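You operate a simulated robot arm through the tools that you are given. There is no shell and no other tool.

You are at the controls of a simulated robot arm. One attempt, no reset.

TASK
Press BORDER on the small grey box and put it in the tray.
Fine: the tray is the green one; set the grey dial to BORDER; one press only; leave the press tray pulled out.

It is judged by the outcome, as a careful person would: the job done as asked, and still so three seconds after it is handed in. It fails if anything else is knocked over, pushed out of place, dropped, spilled or broken.

THE ROBOT
A 6-joint arm with a fingered hand, fixed in place. Base frame: the origin is on the floor under the middle of its stand, x ahead of it, y to its left, z up; the work surface is at about z = 900. Readings come in mm, rad, newtons and seconds.
With the tool pointing down near the work surface it reaches from about 280 to 800 mm from the base axis. Its first joint turns from -2.897 to 2.897 rad. Payload 4 kg.
The tool frame sits at the grasp point between the pads (the TCP): z along the fingers, y along the line on which they close. The tips reach 26 mm beyond it. The gripper opens to 132 mm; its body begins 73 mm behind the TCP. The gripper is a hand of 5 fingers: y runs from the thumb to the fingers, the wrist lies at [0, 0, -239] in the tool frame, and closing takes about 1.5 s.
Orientation is that of the tool frame in the base frame, as a unit quaternion [w, x, y, z]. With the fingers straight down and closing along the base's y, the tool's x points along the base's -x, its y along +y and its z along -z.

THE INTERFACE
- The arm moves only by the tool step_arm. Its argument "deltas" is a list of rows, each an object (a shift or turn left out is 0, a gripper value left out holds the last) with "slide": the shift along the base's x, y, z in mm, a list of three; "dr": the turn, a rotation vector about the base's x, y, z in rad, a list of three; "gripper": the opening, from 0 (shut) to 1 (fully open). In form: [{"slide": [x, y, z], "dr": [ax, ay, az], "gripper": gripper}, ...]. A call has 1 to 20 rows; each row shifts and turns the commanded pose from where the row before left it. A row lasts 0.2 s, in which the tool goes at most 50 mm and 0.15 rad; a call with a longer step from one row to the next is refused whole, and so is a gripper value outside its range. A pose out of reach is approached as far as the arm can. The call stops where the force on the tool passes 90 N (or 10 N more than at its start, if that is more) or the arm is blocked; 0.2 s more then pass. Each finger travels about 45 mm/s and halts on what it meets, pressing with about 29 N; the grip force reading is that of the motor and also rises with nothing between the fingers. The clock runs only during rows and for 0.2 s after the last one: add rows that do not move to give the fingers time. It gives the time, the measured TCP pose, the force on the tool (base axes), the opening and the grip force at its end, in the units of the frame above (readings bear some noise), with the torque about the TCP (base axes, N m) and any sound that the robot's microphone picked up.
- Cameras (640 x 400 px; columns grow to the right, rows downward): "scene" is fixed at [398.4, 639, 1478.3]; the picture's right is [-0.98, 0.21, 0.00], its down [0.18, 0.84, -0.52] and it looks along [-0.11, -0.50, -0.86] (base axes); focal length 255 px, centre (320, 200). "wrist" rides on the gripper at [85, 2, -97] in the tool frame; the picture's right is [-0.02, 1.00, 0.00], its down [-0.75, -0.02, -0.66] and it looks along [-0.66, -0.01, 0.75] (tool axes); focal length 270 px, centre (320, 200). There is no depth. A picture from a camera that has moved, and an enlarged one, comes with that camera's place and axes in the base frame and with its lens. The place of the scene camera against the robot may be out by one fixed shift of up to 12 mm in any direction.
- capture(camera): a new picture of that camera. No time passes.
- grasp_type(shape): the hand has 5 fingers and takes this shape, open, in about a second: jaw (thumb against the fingers, like two jaws); tri (thumb and two fingers); tip (a fingertip pinch); poke (one finger out to press); point (the index stretched); flat (the hand flat); cup (the hand cupped); fist (a fist). The gripper value then closes the fingers along that shape, each until it touches; the sizes above hold for jaw. It gives what a move gives, with no picture.
- enlarge(camera, box): a new picture of the part [left, top, right, bottom] of that camera's present view, enlarged. No time passes.
- finish_job(): hands the job in; it is judged then, once.

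Places have to be worked out from the pictures, the camera data and where the tool is seen. Open the gripper and draw the arm clear of the work before you hand the job in, unless the task says otherwise.

The tools are called as a command line: name --argument value ..., lists and objects as JSON in quotes. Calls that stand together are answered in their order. step_arm: Moves the arm, as the interface text tells. Its arguments: {"type":"object","properties":{"deltas":{"type":"array"}},"required":["deltas"]} The other tools are called the same way: grasp_type (shape) gives the hand a shape; capture (camera) takes a picture; enlarge (camera, box) takes an enlarged picture of a part of a camera's view; finish_job () hands the job in.

At the start:

```text
clock: 0.0
eef_pos: [289.3, 465.3, 1248.7]
tool_rot: [0.0, 0.0, 1.0, 0.001]
contact_force: [-0.3, 0.0, -0.4]
wrist_torque: [0.01, 0.01, -0.01]
finger_gap: 132.0
grasp_force: 0.2
shape: jaw
```

scene: 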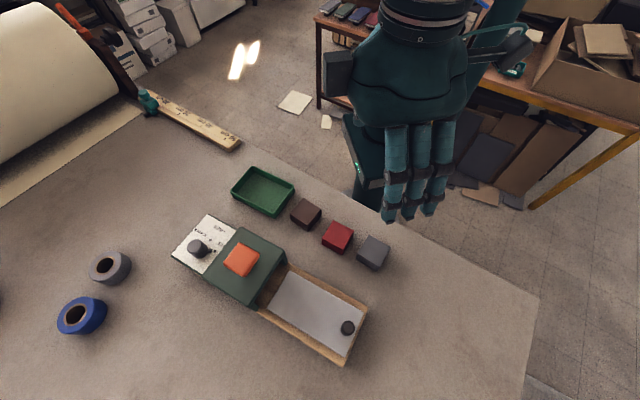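
wrist: 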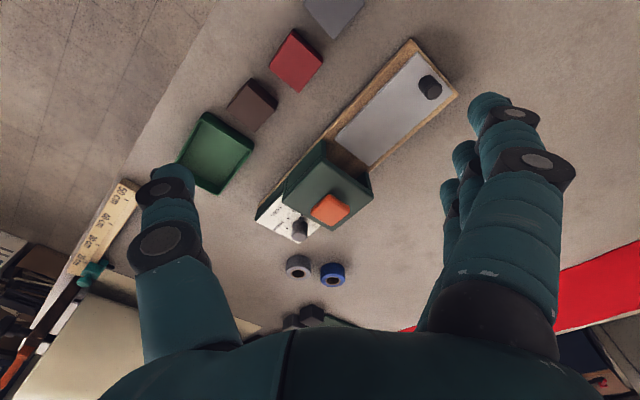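

The scene shows a press with a grey dial, an orange button, a pulled-out tray with a knob, three boxes (brown, red, grey) and a green tray. I'll take enlarged looks to read the dial and find positions.

enlarge --camera "scene" --box '[160, 200, 280, 275]'

enlarge --camera "scene" --box '[160, 160, 400, 370]'

enlarge --camera "wrist" --box '[170, 0, 470, 300]'

enlarge --camera "wrist" --box '[245, 180, 365, 255]'

```text
5.33 times, centred on (220, 238) of scene
camera zoom: at [398.4, 639.0, 1478.3], right [-0.98, 0.21, 0.0], down [0.18, 0.84, -0.52], along [-0.11, -0.5, -0.86], focal length 1358 px, centre (853, 0)
```

zoom: 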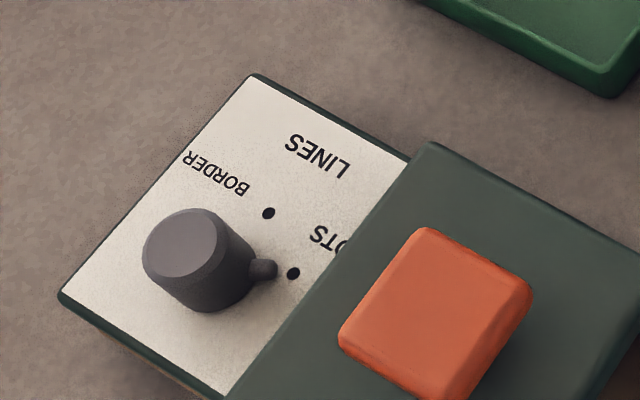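

```text
1.90 times, centred on (280, 265) of scene
camera zoom: at [398.4, 639.0, 1478.3], right [-0.98, 0.21, 0.0], down [0.18, 0.84, -0.52], along [-0.11, -0.5, -0.86], focal length 485 px, centre (396, 76)
```

zoom: 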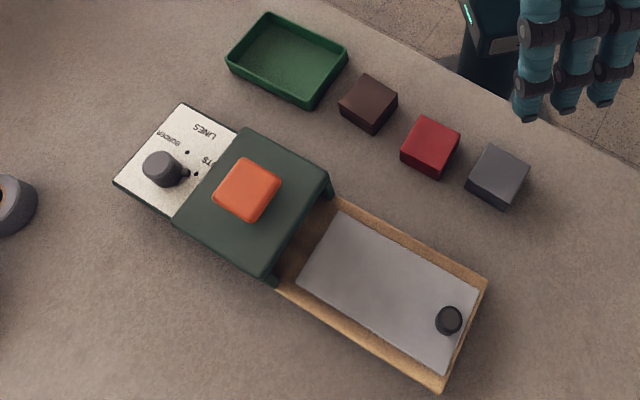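

```text
1.33 times, centred on (320, 150) of wrist
camera zoom: at [203.1, 465.5, 1343.9], right [0.02, 1.0, 0.0], down [0.75, -0.02, 0.66], along [0.66, -0.01, -0.75], focal length 360 px, centre (320, 267)
```

zoom: 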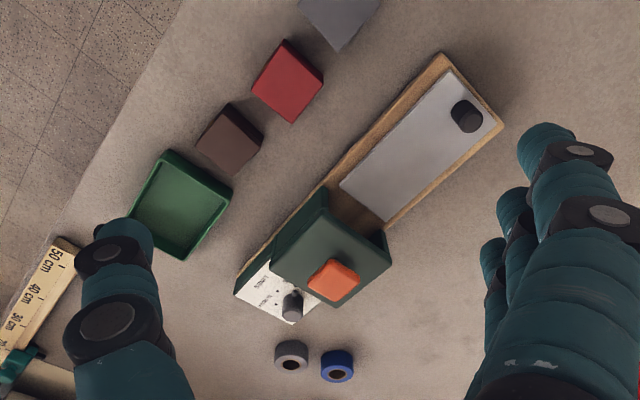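

```text
5.33 times, centred on (305, 218) of wrist
camera zoom: at [203.1, 465.5, 1343.9], right [0.02, 1.0, 0.0], down [0.75, -0.02, 0.66], along [0.66, -0.01, -0.75], focal length 1442 px, centre (400, 107)
```

zoom: 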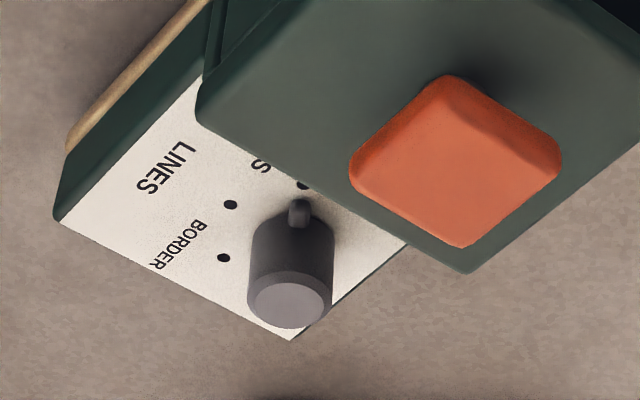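

I read the dial as pointing at DOTS, with LINES and then BORDER further round. The tray is already pulled out. I'll back the hand off a little to get a second wrist view that takes in everything, for triangulation.

step_arm --deltas '[{"slide": [-33, -12, 10]}, {"slide": [-33, -12, 10]}, {"slide": [-33, -12, 10]}, {"slide": [0, 0, 0]}]'

capture --camera "wrist"

enlarge --camera "wrist" --box '[200, 0, 440, 150]'

enlarge --camera "wrist" --box '[240, 130, 400, 230]'

```text
clock: 1.0
eef_pos: [189.3, 426.5, 1278.6]
tool_rot: [0.001, 0.002, 1.0, 0.003]
contact_force: [-1.0, 0.0, -0.6]
wrist_torque: [0.0, -0.02, 0.01]
finger_gap: 131.5
grasp_force: 0.0
shape: jaw
```

```text
taken
camera wrist: at [103.7, 428.1, 1374.4], right [0.03, 1.0, 0.0], down [0.75, -0.02, 0.66], along [0.66, -0.01, -0.75], focal length 270 px, centre (320, 200)
```

wrist: 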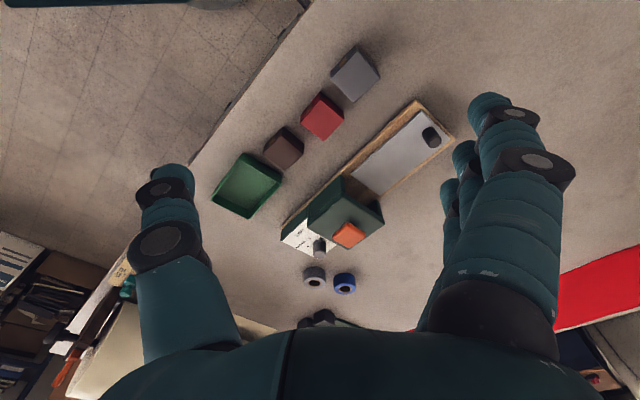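

```text
2.67 times, centred on (320, 75) of wrist
camera zoom: at [103.7, 428.1, 1374.4], right [0.03, 1.0, 0.0], down [0.75, -0.02, 0.66], along [0.66, -0.01, -0.75], focal length 721 px, centre (320, 533)
```

zoom: 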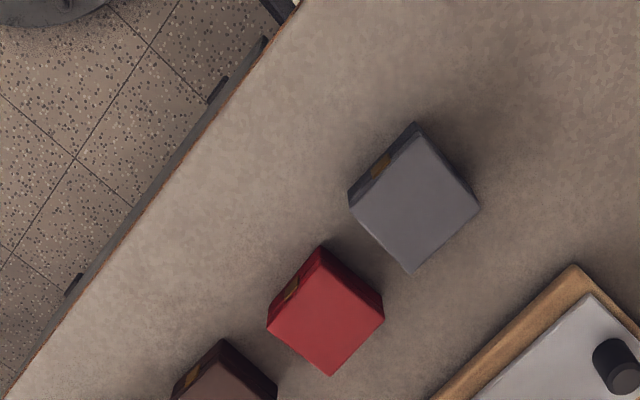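

```text
4.00 times, centred on (320, 180) of wrist
camera zoom: at [103.7, 428.1, 1374.4], right [0.03, 1.0, 0.0], down [0.75, -0.02, 0.66], along [0.66, -0.01, -0.75], focal length 1081 px, centre (320, 280)
```

zoom: 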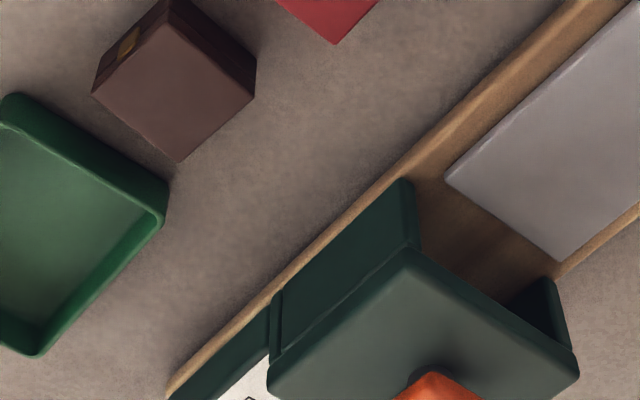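

Grey box is around [237, 481] with edges about 45° to the axes. I'll move closer above the press to see the dial and the head in detail.

step_arm --deltas '[{"slide": [42, 2, -20]}, {"slide": [42, 2, -20]}, {"slide": [42, 2, -20]}, {"slide": [42, 2, -20]}, {"slide": [42, 2, -20]}, {"slide": [0, 0, 0]}]'

capture --camera "wrist"

enlarge --camera "wrist" --box '[220, 130, 380, 230]'

capture --camera "scene"

```text
clock: 2.4
eef_pos: [400.1, 438.8, 1175.6]
tool_rot: [0.001, 0.0, 1.0, 0.0]
contact_force: [0.3, 0.1, 0.2]
wrist_torque: [0.0, 0.02, 0.0]
finger_gap: 131.7
grasp_force: 0.1
shape: jaw
```

```text
taken
camera wrist: at [315.4, 439.8, 1271.4], right [0.02, 1.0, 0.0], down [0.75, -0.02, 0.66], along [0.66, -0.01, -0.75], focal length 270 px, centre (320, 200)
```

wrist: 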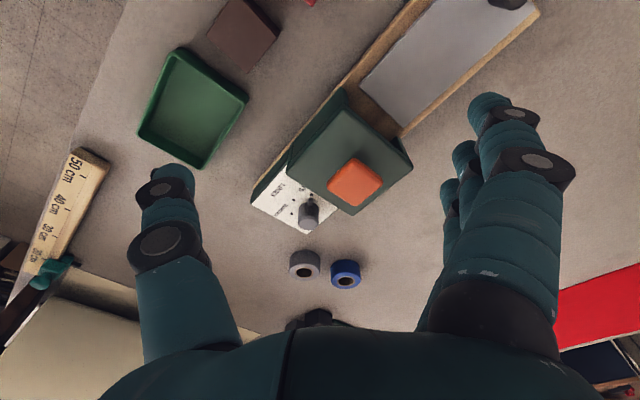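

```text
4.00 times, centred on (300, 180) of wrist
camera zoom: at [315.4, 439.8, 1271.4], right [0.02, 1.0, 0.0], down [0.75, -0.02, 0.66], along [0.66, -0.01, -0.75], focal length 1081 px, centre (400, 280)
```

zoom: 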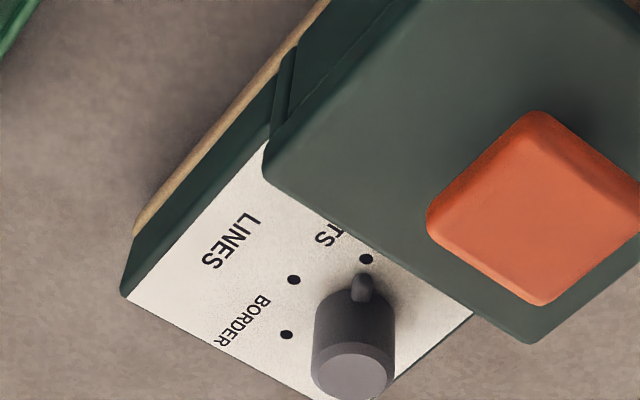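

```text
taken
```

scene: 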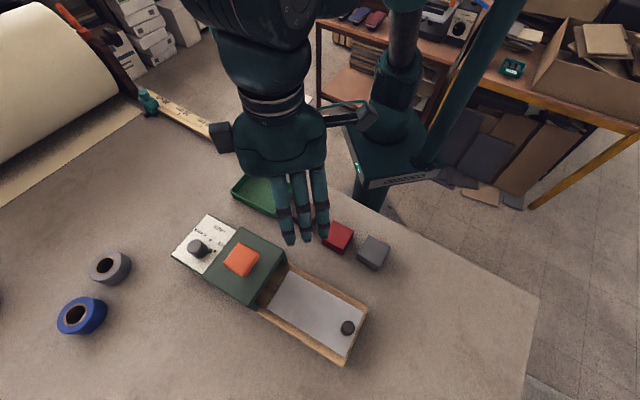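

From triangulation I place the dial at about [613, 417] with its top near z 986, the panel near z 955, the head top near z 985 and the button top near [505, 477, 1028]. BORDER is about +120° (counter-clockwise) from the current pointer. Next I look closely at the drawer plate and the grey box.

step_arm --deltas '[{"slide": [-28, 30, -6]}, {"slide": [-28, 30, -6]}, {"slide": [-28, 30, -6]}, {"slide": [-28, 30, -6]}, {"slide": [0, 0, 0]}]'

capture --camera "wrist"

enlarge --camera "wrist" --box '[220, 80, 460, 230]'

enlarge --camera "wrist" --box '[160, 0, 400, 150]'

```text
clock: 3.6
eef_pos: [285.9, 557.7, 1155.0]
tool_rot: [0.0, 0.001, 1.0, 0.0]
contact_force: [0.4, 0.0, 0.6]
wrist_torque: [0.01, -0.02, 0.01]
finger_gap: 131.8
grasp_force: 0.1
shape: jaw
```

```text
taken
camera wrist: at [200.7, 558.6, 1250.5], right [0.02, 1.0, 0.0], down [0.75, -0.02, 0.66], along [0.66, -0.01, -0.75], focal length 270 px, centre (320, 200)
```

wrist: 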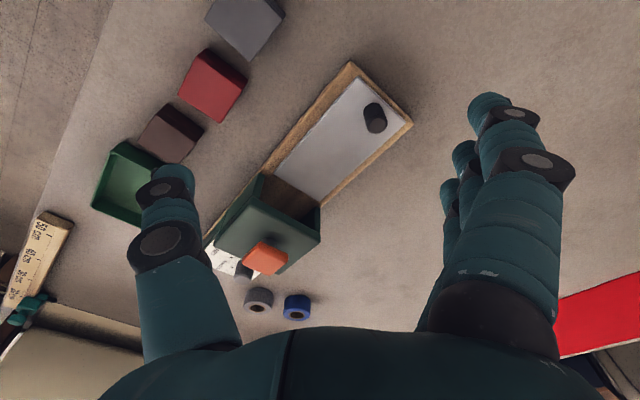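

```text
2.67 times, centred on (340, 155) of wrist
camera zoom: at [200.7, 558.6, 1250.5], right [0.02, 1.0, 0.0], down [0.75, -0.02, 0.66], along [0.66, -0.01, -0.75], focal length 721 px, centre (267, 320)
```

zoom: 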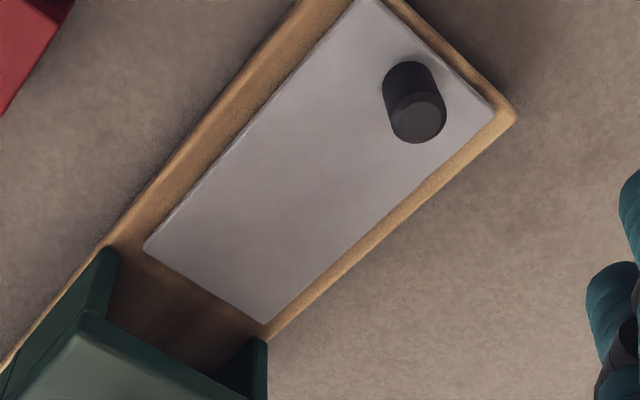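

```text
2.67 times, centred on (280, 75) of wrist
camera zoom: at [200.7, 558.6, 1250.5], right [0.02, 1.0, 0.0], down [0.75, -0.02, 0.66], along [0.66, -0.01, -0.75], focal length 721 px, centre (427, 533)
```

zoom: 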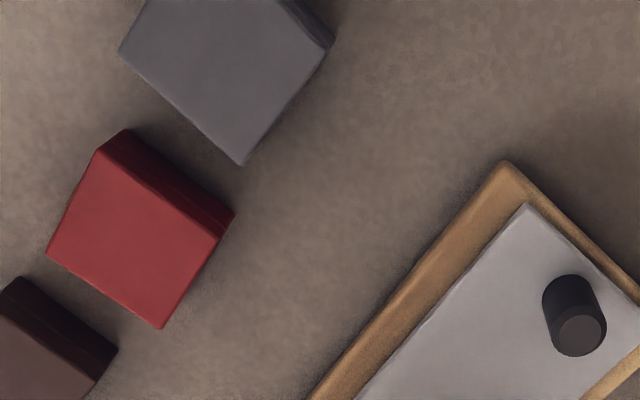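

The plate sits near z 921 with its knob at about [345, 624] (top near z 953). The boxes are about 35 mm tall, and the grey box is centred near [240, 482]. I'll try the tri shape in free space and see what the hand looks like before using it on the dial.

grasp_type --shape "tri"

capture --camera "wrist"

capture --camera "scene"

```text
clock: 4.5
eef_pos: [286.9, 557.7, 1154.5]
tool_rot: [0.0, 0.0, 1.0, 0.0]
contact_force: [0.1, -0.3, 0.0]
wrist_torque: [0.0, -0.02, 0.03]
finger_gap: 131.9
grasp_force: 0.2
shape: tri
```

```text
taken
camera wrist: at [201.0, 558.3, 1250.5], right [0.02, 1.0, 0.0], down [0.75, -0.02, 0.66], along [0.66, -0.01, -0.75], focal length 270 px, centre (320, 200)
```

wrist: 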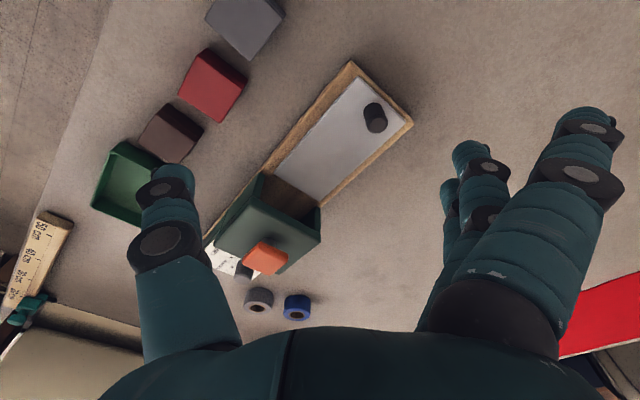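

```text
taken
```

scene: 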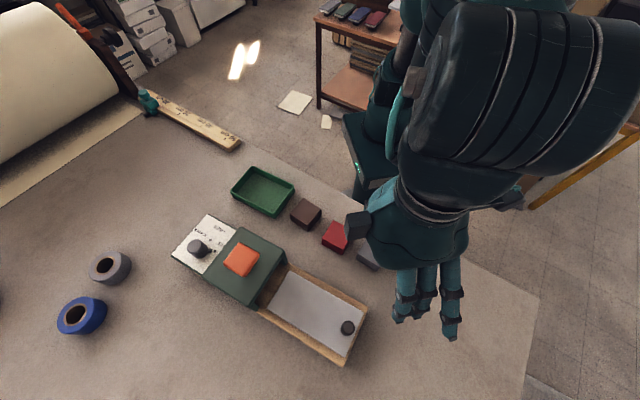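

In tri, one finger swings outward, which would need side room near the press head. I'll look at the fingertip-pinch shape as an alternative.

grasp_type --shape "tip"

capture --camera "wrist"

enlarge --camera "scene" --box '[340, 180, 540, 360]'

```text
clock: 5.4
eef_pos: [286.5, 556.5, 1154.8]
tool_rot: [0.001, 0.001, 1.0, 0.0]
contact_force: [-0.3, 0.0, 0.2]
wrist_torque: [-0.02, 0.01, 0.0]
finger_gap: 131.7
grasp_force: 0.0
shape: tip
```

```text
taken
camera wrist: at [201.1, 558.3, 1250.4], right [0.02, 1.0, 0.0], down [0.75, -0.02, 0.66], along [0.66, -0.01, -0.75], focal length 270 px, centre (320, 200)
```

wrist: 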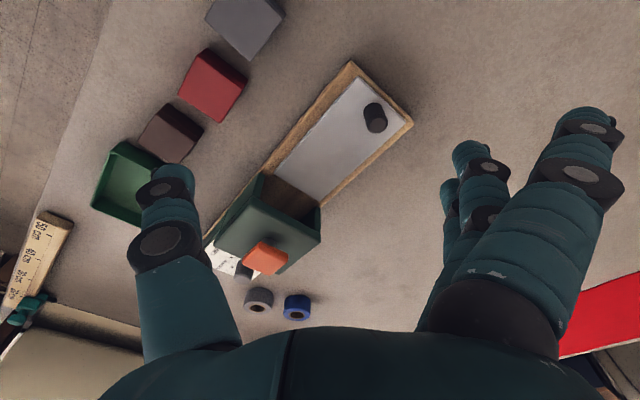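

```text
2.22 times, centred on (440, 270) of scene
camera zoom: at [398.4, 639.0, 1478.3], right [-0.98, 0.21, 0.0], down [0.18, 0.84, -0.52], along [-0.11, -0.5, -0.86], focal length 566 px, centre (53, 44)
```

zoom: 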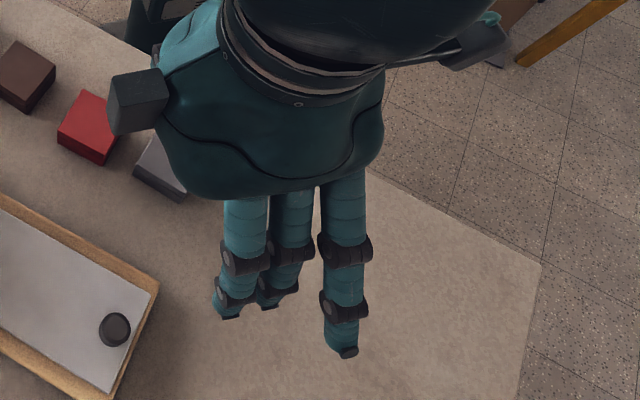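

Tip looks the same as tri when open, so I'll stay with jaw, whose dimensions I know. I'll travel above the dial at a safe height while yawing the hand about −135°. That keeps the fingers on the side away from the press head during the +120° turn. The fingers will be narrowed to about 65 mm.

grasp_type --shape "jaw"

step_arm --deltas '[{"slide": [20.4, -8.75, 0], "dr": [0, 0, -0.147], "gripper": 0.5}, {"slide": [20.4, -8.75, 0], "dr": [0, 0, -0.147]}, {"slide": [20.4, -8.75, 0], "dr": [0, 0, -0.147]}, {"slide": [20.4, -8.75, 0], "dr": [0, 0, -0.147]}, {"slide": [20.4, -8.75, 0], "dr": [0, 0, -0.147]}, {"slide": [20.4, -8.75, 0], "dr": [0, 0, -0.147]}, {"slide": [20.4, -8.75, 0], "dr": [0, 0, -0.147]}, {"slide": [20.4, -8.75, 0], "dr": [0, 0, -0.147]}, {"slide": [0, 0, 0]}]'

```text
clock: 6.3
eef_pos: [286.5, 558.0, 1155.0]
tool_rot: [0.0, 0.0, 1.0, 0.0]
contact_force: [-0.3, 0.4, 0.2]
wrist_torque: [-0.01, -0.05, 0.01]
finger_gap: 131.9
grasp_force: 0.1
shape: jaw
```

```text
clock: 8.3
eef_pos: [451.6, 487.4, 1154.0]
tool_rot: [0.001, 0.556, 0.831, 0.0]
contact_force: [-0.1, -1.1, 0.6]
wrist_torque: [0.01, 0.01, 0.01]
finger_gap: 66.8
grasp_force: 0.0
shape: jaw
```

The yaw tracks well (tool y now points at about +22°). I'll continue to above the dial and turn to −45°.

step_arm --deltas '[{"slide": [20.2, -8.8, 0], "dr": [0, 0, -0.1475]}, {"slide": [20.2, -8.8, 0], "dr": [0, 0, -0.1475]}, {"slide": [20.2, -8.8, 0], "dr": [0, 0, -0.1475]}, {"slide": [20.2, -8.8, 0], "dr": [0, 0, -0.1475]}, {"slide": [20.2, -8.8, 0], "dr": [0, 0, -0.1475]}, {"slide": [20.2, -8.8, 0], "dr": [0, 0, -0.1475]}, {"slide": [20.2, -8.8, 0], "dr": [0, 0, -0.1475]}, {"slide": [20.2, -8.8, 0], "dr": [0, 0, -0.1475]}, {"slide": [0, 0, 0]}]'

capture --camera "wrist"

enlarge --camera "wrist" --box '[200, 60, 440, 210]'

capture --camera "scene"

```text
clock: 10.3
eef_pos: [599.1, 406.6, 1146.5]
tool_rot: [0.0, 0.924, 0.383, 0.0]
contact_force: [-0.9, -0.4, 0.0]
wrist_torque: [-0.02, 0.03, 0.01]
finger_gap: 66.9
grasp_force: 0.0
shape: jaw
out of reach, approached as far as the arm can: row 7, 8
```

```text
taken
camera wrist: at [659.3, 464.8, 1242.8], right [0.69, -0.72, 0.0], down [-0.54, -0.52, 0.66], along [-0.48, -0.46, -0.75], focal length 270 px, centre (320, 200)
```

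wrist: 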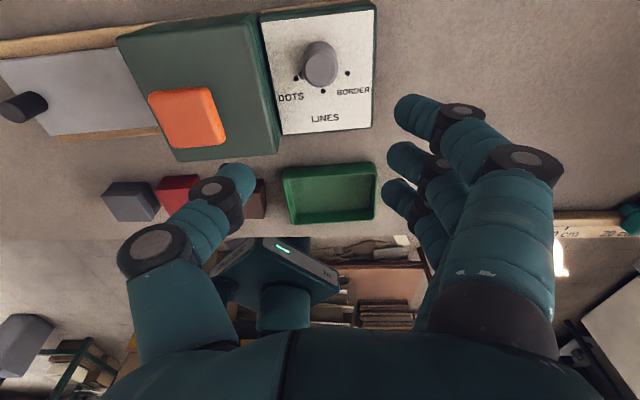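

```text
2.67 times, centred on (320, 135) of wrist
camera zoom: at [659.3, 464.8, 1242.8], right [0.69, -0.72, 0.0], down [-0.54, -0.52, 0.66], along [-0.48, -0.46, -0.75], focal length 721 px, centre (320, 373)
```

zoom: 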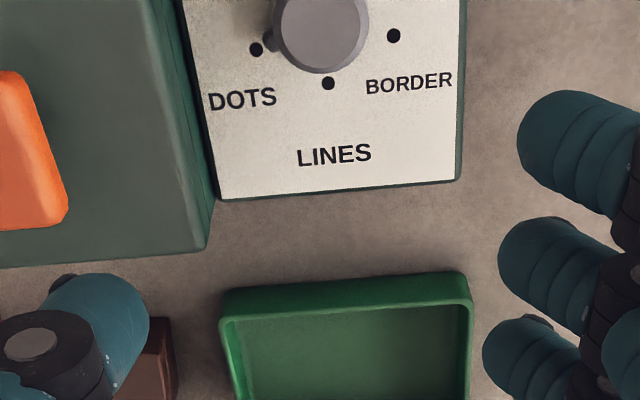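

```text
taken
```

scene: 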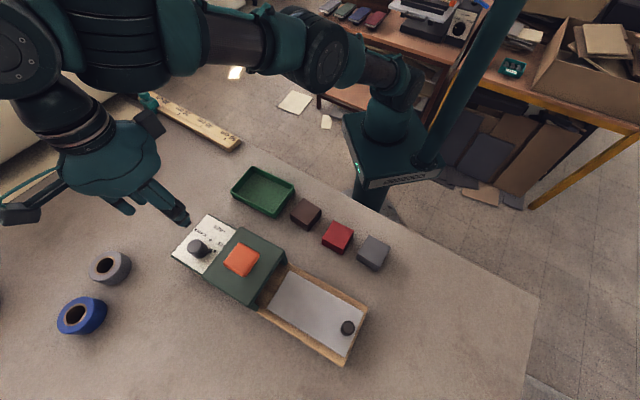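

The view shows DOTS, LINES and BORDER clearly. I refine the dial to about [610, 416], its top near z 989 and the panel near z 958. The high pose was slightly out of reach, so I'll descend to about z 1060, yaw further to −80° for clearance from the head, and narrow the gap to about 48 mm.

step_arm --deltas '[{"slide": [0, 0, -18], "dr": [0, 0, -0.122], "gripper": 0.364}, {"slide": [0, 0, -18], "dr": [0, 0, -0.122]}, {"slide": [0, 0, -18], "dr": [0, 0, -0.122]}, {"slide": [0, 0, -18], "dr": [0, 0, -0.122]}, {"slide": [0, 0, -18], "dr": [0, 0, -0.122]}, {"slide": [0, 0, 0]}]'

capture --camera "wrist"

capture --camera "scene"

```text
clock: 11.7
eef_pos: [599.5, 408.0, 1055.8]
tool_rot: [0.0, 0.996, 0.087, 0.0]
contact_force: [0.8, -0.3, -0.8]
wrist_torque: [0.0, 0.0, 0.04]
finger_gap: 48.7
grasp_force: 0.1
shape: jaw
```

```text
taken
camera wrist: at [682.2, 420.6, 1151.2], right [0.15, -0.99, 0.0], down [-0.74, -0.12, 0.66], along [-0.65, -0.1, -0.75], focal length 270 px, centre (320, 200)
```

wrist: 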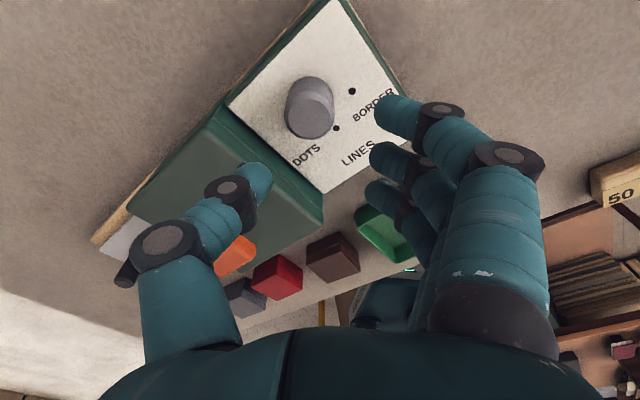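

```text
taken
```

scene: 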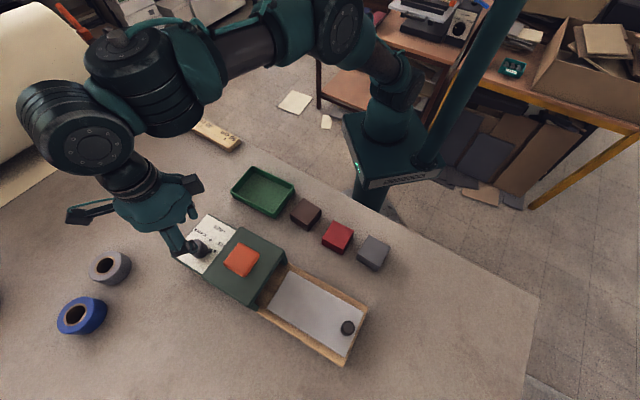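

The hand is at yaw −80° and z 1056. I'll zoom in on the dial to fine-align before going down.

enlarge --camera "wrist" --box '[240, 50, 400, 150]'

enlarge --camera "scene" --box '[140, 190, 300, 290]'

```text
4.00 times, centred on (320, 100) of wrist
camera zoom: at [682.2, 420.6, 1151.2], right [0.15, -0.99, 0.0], down [-0.74, -0.12, 0.66], along [-0.65, -0.1, -0.75], focal length 1081 px, centre (320, 600)
```

zoom: 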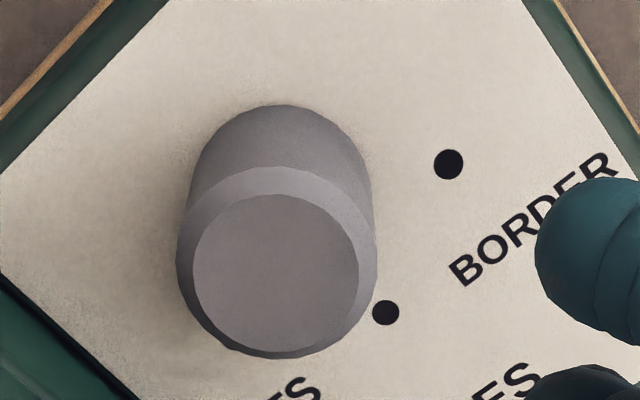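

```text
4.00 times, centred on (220, 240) of scene
camera zoom: at [398.4, 639.0, 1478.3], right [-0.98, 0.21, 0.0], down [0.18, 0.84, -0.52], along [-0.11, -0.5, -0.86], focal length 1019 px, centre (720, 40)
```

zoom: 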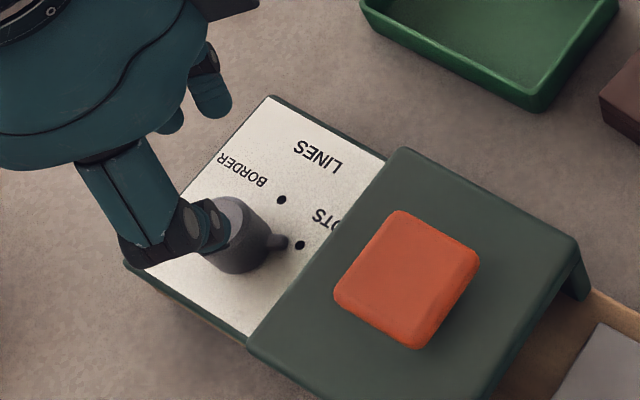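

Alignment is consistent: the dial axis is near [609.3, 415.6] and the knob is about 30 mm in diameter. I'll shift over it and descend so the tips end near z 972, above the small pointer nub.

step_arm --deltas '[{"slide": [9.8, 7.6, 0]}, {"slide": [0, 0, -15]}, {"slide": [0, 0, -15]}, {"slide": [0, 0, -15]}, {"slide": [0, 0, 0]}]'

capture --camera "wrist"

enlarge --camera "scene" --box '[140, 190, 300, 290]'

```text
clock: 12.9
eef_pos: [608.3, 415.9, 1009.9]
tool_rot: [0.0, 0.996, 0.089, 0.0]
contact_force: [-0.4, 0.2, 0.2]
wrist_torque: [-0.01, 0.0, 0.02]
finger_gap: 48.8
grasp_force: 0.1
shape: jaw
```

```text
taken
camera wrist: at [691.6, 428.4, 1106.0], right [0.15, -0.99, 0.0], down [-0.74, -0.12, 0.66], along [-0.65, -0.1, -0.75], focal length 270 px, centre (320, 200)
```

wrist: 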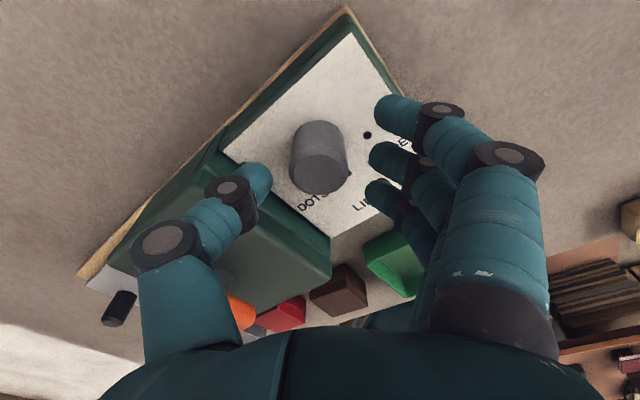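

```text
4.00 times, centred on (220, 240) of scene
camera zoom: at [398.4, 639.0, 1478.3], right [-0.98, 0.21, 0.0], down [0.18, 0.84, -0.52], along [-0.11, -0.5, -0.86], focal length 1019 px, centre (720, 40)
```

zoom: 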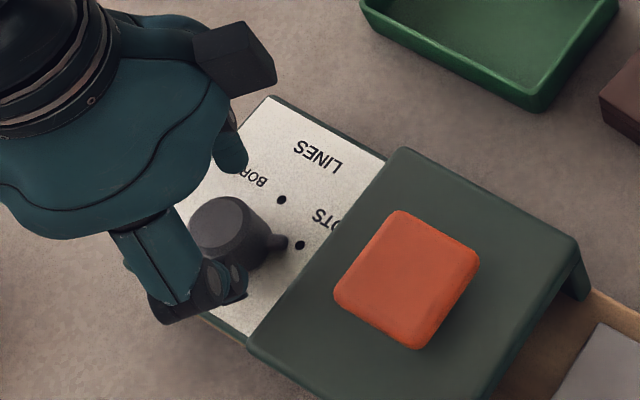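

The knob is centred between the thumb and fingers with no contact. I'll go down the last 12 mm and close on the knob.

step_arm --deltas '[{"slide": [0.5, 0, -6]}, {"slide": [0, 0, -6]}, {"slide": [0, 0, 0]}, {"slide": [0, 0, 0], "gripper": 0.0}, {"slide": [0, 0, 0]}, {"slide": [0, 0, 0]}, {"slide": [0, 0, 0]}, {"slide": [0, 0, 0]}, {"slide": [0, 0, 0]}, {"slide": [0, 0, 0]}]'

capture --camera "wrist"

enlarge --camera "scene" --box '[140, 190, 300, 290]'

```text
clock: 15.1
eef_pos: [609.2, 415.7, 998.4]
tool_rot: [0.0, 0.996, 0.089, 0.0]
contact_force: [-1.3, 12.2, 0.8]
wrist_torque: [0.11, 0.03, 0.04]
finger_gap: 13.8
grasp_force: 28.7
shape: jaw
```

```text
taken
camera wrist: at [691.8, 429.2, 1093.8], right [0.16, -0.99, 0.0], down [-0.74, -0.12, 0.66], along [-0.65, -0.1, -0.75], focal length 270 px, centre (320, 200)
```

wrist: 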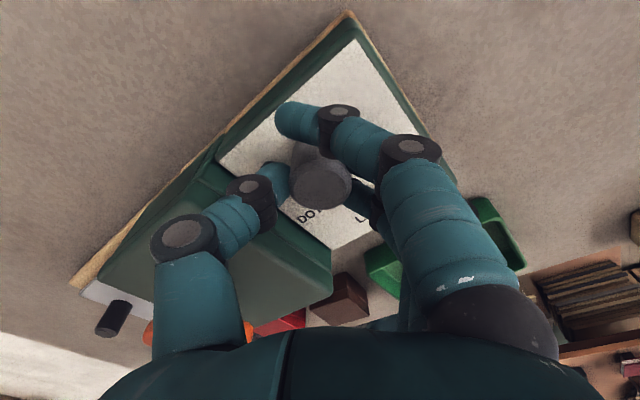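

```text
4.00 times, centred on (220, 240) of scene
camera zoom: at [398.4, 639.0, 1478.3], right [-0.98, 0.21, 0.0], down [0.18, 0.84, -0.52], along [-0.11, -0.5, -0.86], focal length 1019 px, centre (720, 40)
```

zoom: 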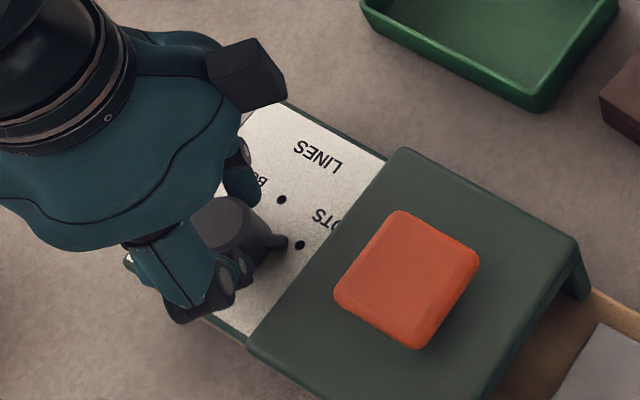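

The knob is gripped (28.7 N) with only a modest side force. I'll turn +60° first and check how the dial follows.

step_arm --deltas '[{"dr": [0, 0, 0.131]}, {"dr": [0, 0, 0.131]}, {"dr": [0, 0, 0.131]}, {"dr": [0, 0, 0.131]}, {"dr": [0, 0, 0.131]}, {"dr": [0, 0, 0.131]}, {"dr": [0, 0, 0.131]}, {"dr": [0, 0, 0.131]}, {"slide": [0, 0, 0]}]'

capture --camera "wrist"

enlarge --camera "scene" --box '[140, 190, 300, 290]'

```text
clock: 17.1
eef_pos: [608.0, 415.1, 999.0]
tool_rot: [0.001, 0.818, 0.575, -0.001]
contact_force: [-3.2, 7.2, -1.2]
wrist_torque: [0.08, -0.09, 0.03]
finger_gap: 13.1
grasp_force: 29.2
shape: jaw
```

```text
taken
camera wrist: at [638.2, 494.0, 1094.2], right [0.93, -0.36, 0.0], down [-0.27, -0.7, 0.66], along [-0.24, -0.62, -0.75], focal length 270 px, centre (320, 200)
```

wrist: 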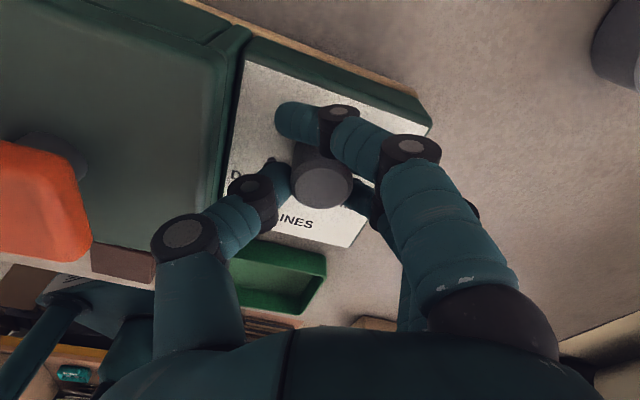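

```text
4.00 times, centred on (220, 240) of scene
camera zoom: at [398.4, 639.0, 1478.3], right [-0.98, 0.21, 0.0], down [0.18, 0.84, -0.52], along [-0.11, -0.5, -0.86], focal length 1019 px, centre (720, 40)
```

zoom: 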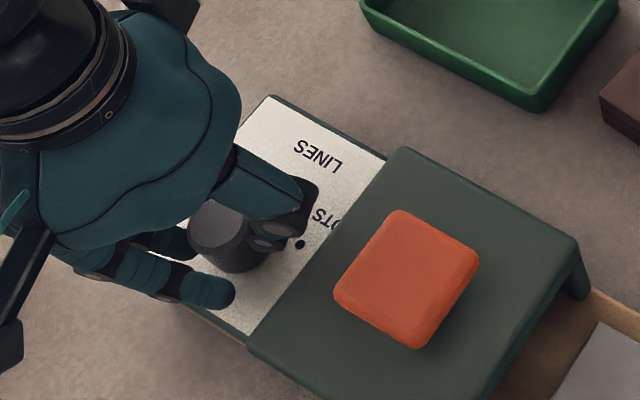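

The hand turned 60° with low force, and the nub is no longer visible beside the DOTS dot. I'll continue another 60° and then check.

step_arm --deltas '[{"dr": [0, 0, 0.131]}, {"dr": [0, 0, 0.131]}, {"dr": [0, 0, 0.131]}, {"dr": [0, 0, 0.131]}, {"dr": [0, 0, 0.131]}, {"dr": [0, 0, 0.131]}, {"dr": [0, 0, 0.131]}, {"dr": [0, 0, 0.131]}, {"slide": [0, 0, 0]}]'

capture --camera "wrist"

enlarge --camera "scene" --box '[140, 190, 300, 290]'

```text
clock: 19.1
eef_pos: [607.9, 417.1, 998.9]
tool_rot: [0.0, 0.42, 0.908, 0.001]
contact_force: [1.8, -4.8, 0.1]
wrist_torque: [0.03, -0.17, 0.01]
finger_gap: 13.2
grasp_force: 29.0
shape: jaw
```

```text
taken
camera wrist: at [555.0, 480.2, 1094.2], right [0.78, 0.63, 0.0], down [0.47, -0.58, 0.66], along [0.42, -0.51, -0.75], focal length 270 px, centre (320, 200)
```

wrist: 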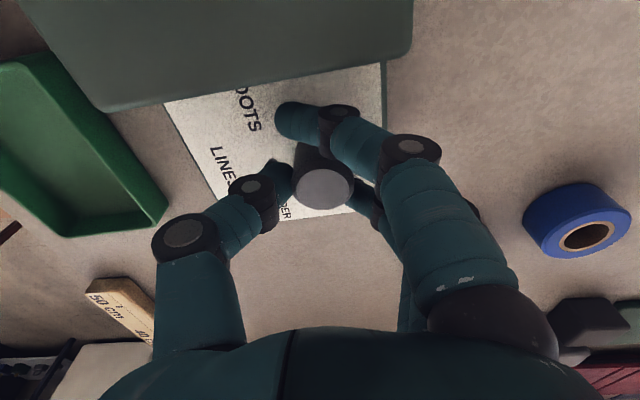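

```text
4.00 times, centred on (220, 240) of scene
camera zoom: at [398.4, 639.0, 1478.3], right [-0.98, 0.21, 0.0], down [0.18, 0.84, -0.52], along [-0.11, -0.5, -0.86], focal length 1019 px, centre (720, 40)
```

zoom: 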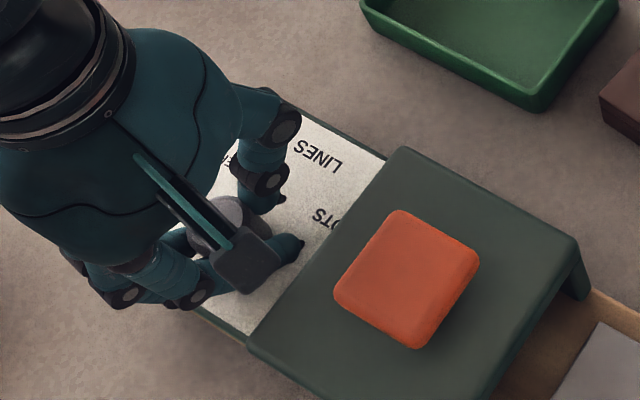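

The hand has turned 120° in total. I'll zoom in around the knob to see the nub before releasing.

enlarge --camera "wrist" --box '[200, 80, 400, 240]'

```text
2.50 times, centred on (300, 160) of wrist
camera zoom: at [555.0, 480.2, 1094.2], right [0.78, 0.63, 0.0], down [0.47, -0.58, 0.66], along [0.42, -0.51, -0.75], focal length 676 px, centre (370, 300)
```

zoom: 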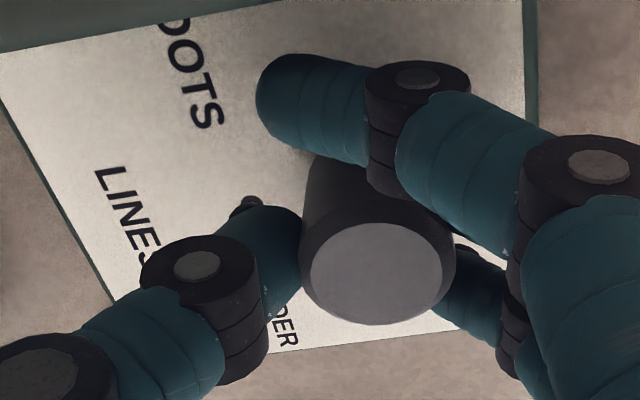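

The nub is hidden behind the thumb. I'll open gently and lift straight up to check the dial.

step_arm --deltas '[{"gripper": 0.4}, {"slide": [0, 0, 0]}, {"slide": [0, 0, 0]}, {"slide": [0, 0, 0]}, {"slide": [0, 0, 0]}, {"slide": [0, 0, 0]}, {"slide": [0, 0, 20]}, {"slide": [0, 0, 30]}, {"slide": [0, 0, 30]}, {"slide": [0, 0, 0]}]'

capture --camera "wrist"

enlarge --camera "wrist" --box '[200, 30, 400, 190]'

enlarge --camera "scene" --box '[140, 190, 300, 290]'

```text
clock: 21.3
eef_pos: [609.9, 414.6, 1078.3]
tool_rot: [0.0, 0.422, 0.907, 0.001]
contact_force: [0.8, 0.1, -0.7]
wrist_torque: [-0.04, 0.02, -0.01]
finger_gap: 52.2
grasp_force: 0.1
shape: jaw
```

```text
taken
camera wrist: at [555.9, 480.5, 1173.6], right [0.78, 0.63, 0.0], down [0.47, -0.58, 0.66], along [0.42, -0.51, -0.75], focal length 270 px, centre (320, 200)
```

wrist: 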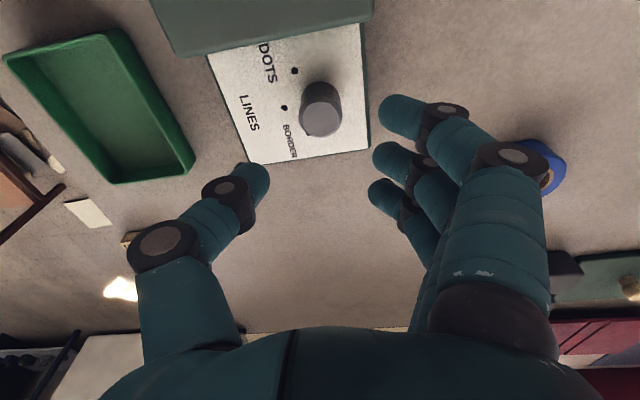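

```text
2.50 times, centred on (300, 110) of wrist
camera zoom: at [555.9, 480.5, 1173.6], right [0.78, 0.63, 0.0], down [0.47, -0.58, 0.66], along [0.42, -0.51, -0.75], focal length 676 px, centre (370, 425)
```

zoom: 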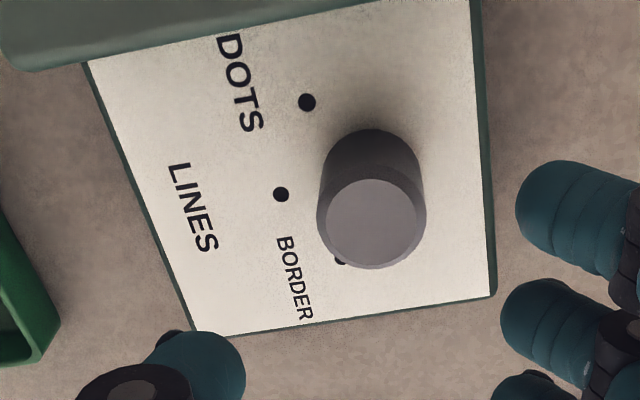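

```text
4.00 times, centred on (220, 240) of scene
camera zoom: at [398.4, 639.0, 1478.3], right [-0.98, 0.21, 0.0], down [0.18, 0.84, -0.52], along [-0.11, -0.5, -0.86], focal length 1019 px, centre (720, 40)
```

zoom: 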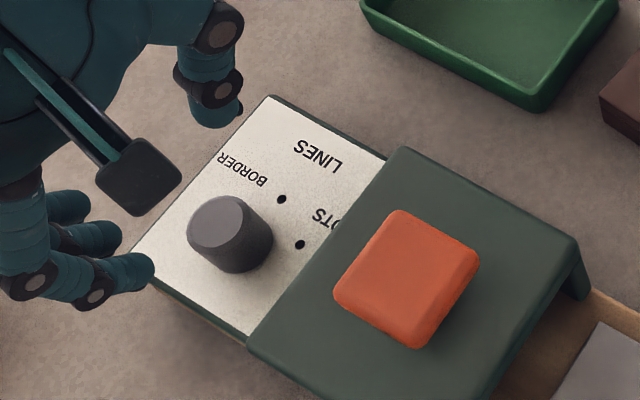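

The dial turned, and the nub is now hidden behind the knob. I'll shift sideways a bit to see the pointer from another angle.

step_arm --deltas '[{"slide": [-5, -40, 15]}, {"slide": [-5, -40, 15]}, {"slide": [0, 0, 0]}]'

capture --camera "wrist"

enlarge --camera "wrist" --box '[300, 0, 460, 120]'

```text
clock: 22.1
eef_pos: [599.6, 334.9, 1109.0]
tool_rot: [0.0, 0.42, 0.908, 0.0]
contact_force: [-0.2, -0.6, -0.4]
wrist_torque: [0.03, 0.01, -0.01]
finger_gap: 52.2
grasp_force: 0.0
shape: jaw
```

```text
taken
camera wrist: at [545.7, 400.1, 1204.8], right [0.78, 0.63, 0.0], down [0.47, -0.58, 0.66], along [0.42, -0.51, -0.75], focal length 270 px, centre (320, 200)
```

wrist: 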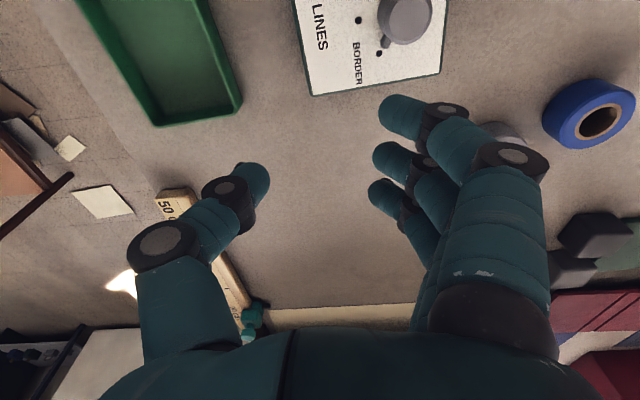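

```text
3.33 times, centred on (380, 60) of wrist
camera zoom: at [545.7, 400.1, 1204.8], right [0.78, 0.63, 0.0], down [0.47, -0.58, 0.66], along [0.42, -0.51, -0.75], focal length 901 px, centre (120, 667)
```

zoom: 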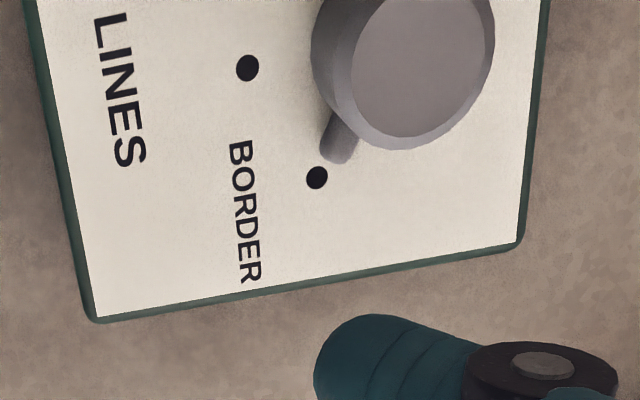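

The nub points at the BORDER dot, so the dial is set. Now I'll travel high over to the grey box with the fingers opened, aligning the closing axis with the box faces at about 46°.

step_arm --deltas '[{"slide": [-40, 16.3, 2], "dr": [0, 0, 0.0117], "gripper": 0.75}, {"slide": [-40, 16.3, 2], "dr": [0, 0, 0.0117]}, {"slide": [-40, 16.3, 0], "dr": [0, 0, 0.0117]}, {"slide": [-40, 16.3, 0], "dr": [0, 0, 0.0117]}, {"slide": [-40, 16.3, 0], "dr": [0, 0, 0.0117]}, {"slide": [-40, 16.3, 0], "dr": [0, 0, 0.0117]}, {"slide": [-40, 16.3, 0], "dr": [0, 0, 0.0117]}, {"slide": [-40, 16.3, 0], "dr": [0, 0, 0.0117]}, {"slide": [-40, 16.3, 0], "dr": [0, 0, 0.0117]}, {"slide": [0, 0, 0]}]'

capture --camera "wrist"

enlarge --camera "wrist" --box '[220, 20, 420, 160]'

capture --camera "scene"

```text
clock: 24.3
eef_pos: [239.5, 483.0, 1114.8]
tool_rot: [0.0, 0.372, 0.928, -0.001]
contact_force: [0.6, 0.9, 0.6]
wrist_torque: [-0.02, -0.01, 0.0]
finger_gap: 98.6
grasp_force: 0.0
shape: jaw
```

```text
taken
camera wrist: at [178.8, 542.4, 1210.3], right [0.71, 0.71, 0.0], down [0.53, -0.53, 0.66], along [0.47, -0.46, -0.75], focal length 270 px, centre (320, 200)
```

wrist: 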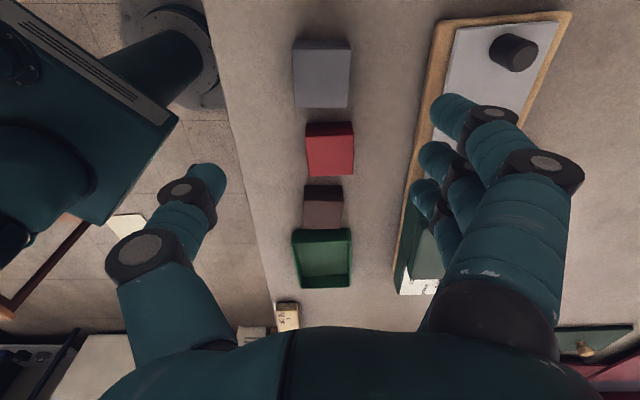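

```text
2.86 times, centred on (320, 90) of wrist
camera zoom: at [178.8, 542.4, 1210.3], right [0.71, 0.71, 0.0], down [0.53, -0.53, 0.66], along [0.47, -0.46, -0.75], focal length 772 px, centre (320, 514)
```

zoom: 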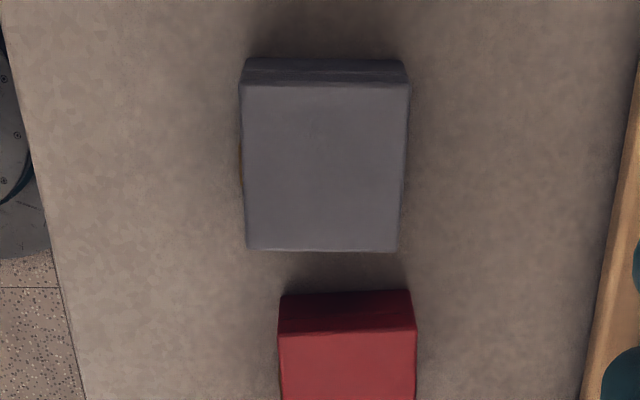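

```text
taken
```

scene: 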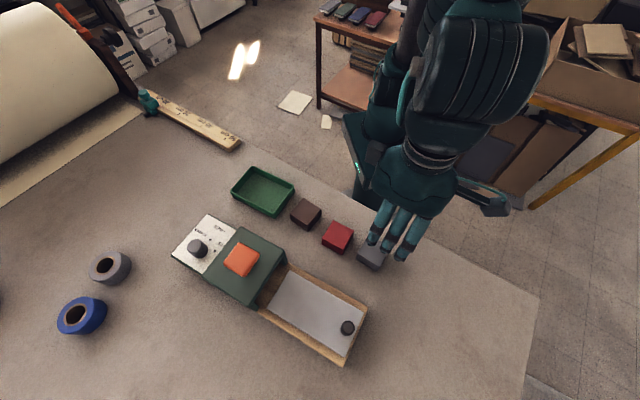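

The grey box is 54×54×35 mm, centred near [242, 483.3] and aligned with the closing axis within about 1°. The red box is about 30 mm away. I'll descend straight over it to TCP z ≈ 940 and pause to check the clearance before the grasp.

step_arm --deltas '[{"slide": [2.5, 0.3, -40]}, {"slide": [0, 0, -40]}, {"slide": [0, 0, -40]}, {"slide": [0, 0, -30]}, {"slide": [0, 0, 0]}]'

capture --camera "wrist"

enlarge --camera "scene" --box '[320, 190, 480, 290]'

```text
clock: 25.5
eef_pos: [241.1, 483.8, 964.2]
tool_rot: [0.0, 0.372, 0.928, 0.0]
contact_force: [-0.4, 0.0, 0.4]
wrist_torque: [-0.01, -0.01, -0.02]
finger_gap: 98.6
grasp_force: 0.1
shape: jaw
```

```text
taken
camera wrist: at [180.6, 542.5, 1059.7], right [0.71, 0.71, 0.0], down [0.53, -0.53, 0.66], along [0.47, -0.46, -0.75], focal length 270 px, centre (320, 200)
```

wrist: 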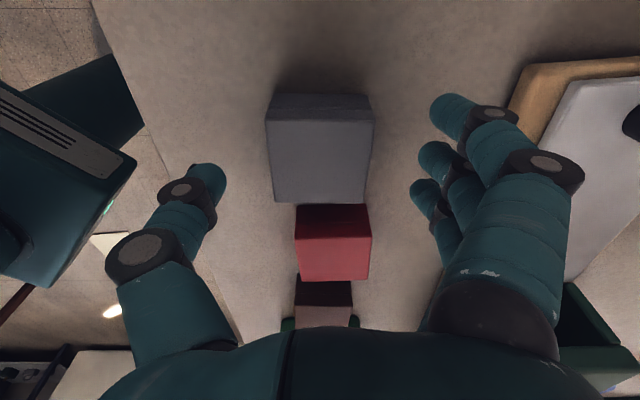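

```text
4.00 times, centred on (400, 240) of scene
camera zoom: at [398.4, 639.0, 1478.3], right [-0.98, 0.21, 0.0], down [0.18, 0.84, -0.52], along [-0.11, -0.5, -0.86], focal length 1019 px, centre (0, 40)
```

zoom: 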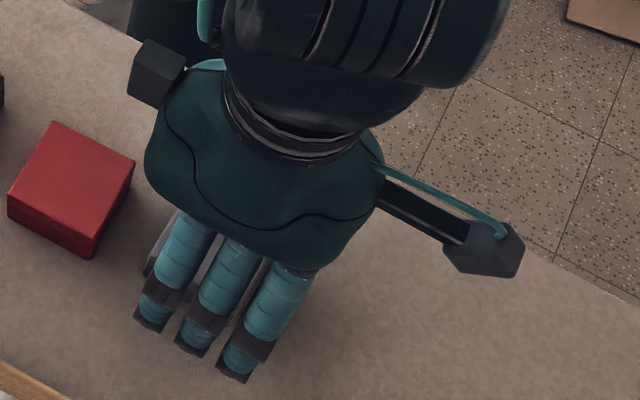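

The fingers straddle the box evenly and the red box is clear. I'll descend the last 26 mm, shifting about 4 mm so all three fingers bear on the box face, and then close.

step_arm --deltas '[{"slide": [2.5, -2.5, -13]}, {"slide": [0, 0, -13]}, {"slide": [0, 0, 0]}, {"gripper": 0.0}, {"slide": [0, 0, 0]}, {"slide": [0, 0, 0]}, {"slide": [0, 0, 0]}, {"slide": [0, 0, 0]}, {"slide": [0, 0, 0]}, {"slide": [0, 0, 0]}, {"slide": [0, 0, 0]}]'

capture --camera "wrist"

enlarge --camera "scene" --box '[320, 190, 480, 290]'

```text
clock: 27.9
eef_pos: [243.3, 479.8, 938.1]
tool_rot: [0.001, 0.372, 0.928, 0.0]
contact_force: [0.4, -0.2, -0.7]
wrist_torque: [0.0, -0.02, -0.03]
finger_gap: 41.4
grasp_force: 29.2
shape: jaw
```

```text
taken
camera wrist: at [183.2, 539.6, 1033.9], right [0.71, 0.71, 0.0], down [0.53, -0.53, 0.66], along [0.47, -0.46, -0.75], focal length 270 px, centre (320, 200)
```

wrist: 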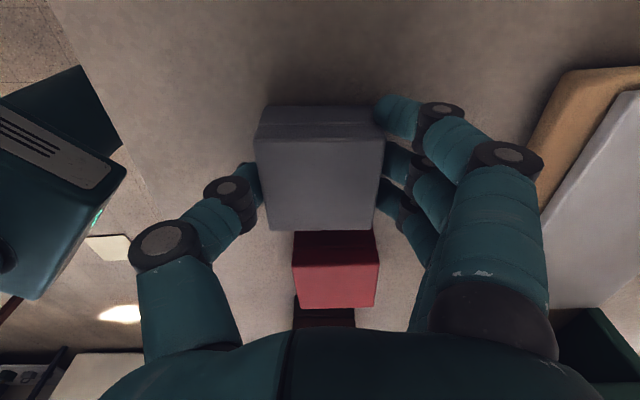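

```text
4.00 times, centred on (400, 240) of scene
camera zoom: at [398.4, 639.0, 1478.3], right [-0.98, 0.21, 0.0], down [0.18, 0.84, -0.52], along [-0.11, -0.5, -0.86], focal length 1019 px, centre (0, 40)
```

zoom: 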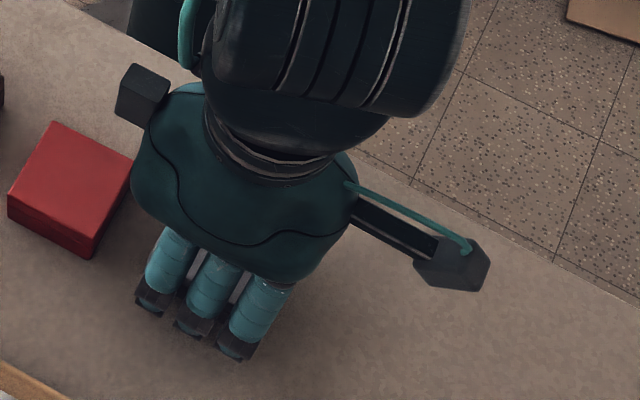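

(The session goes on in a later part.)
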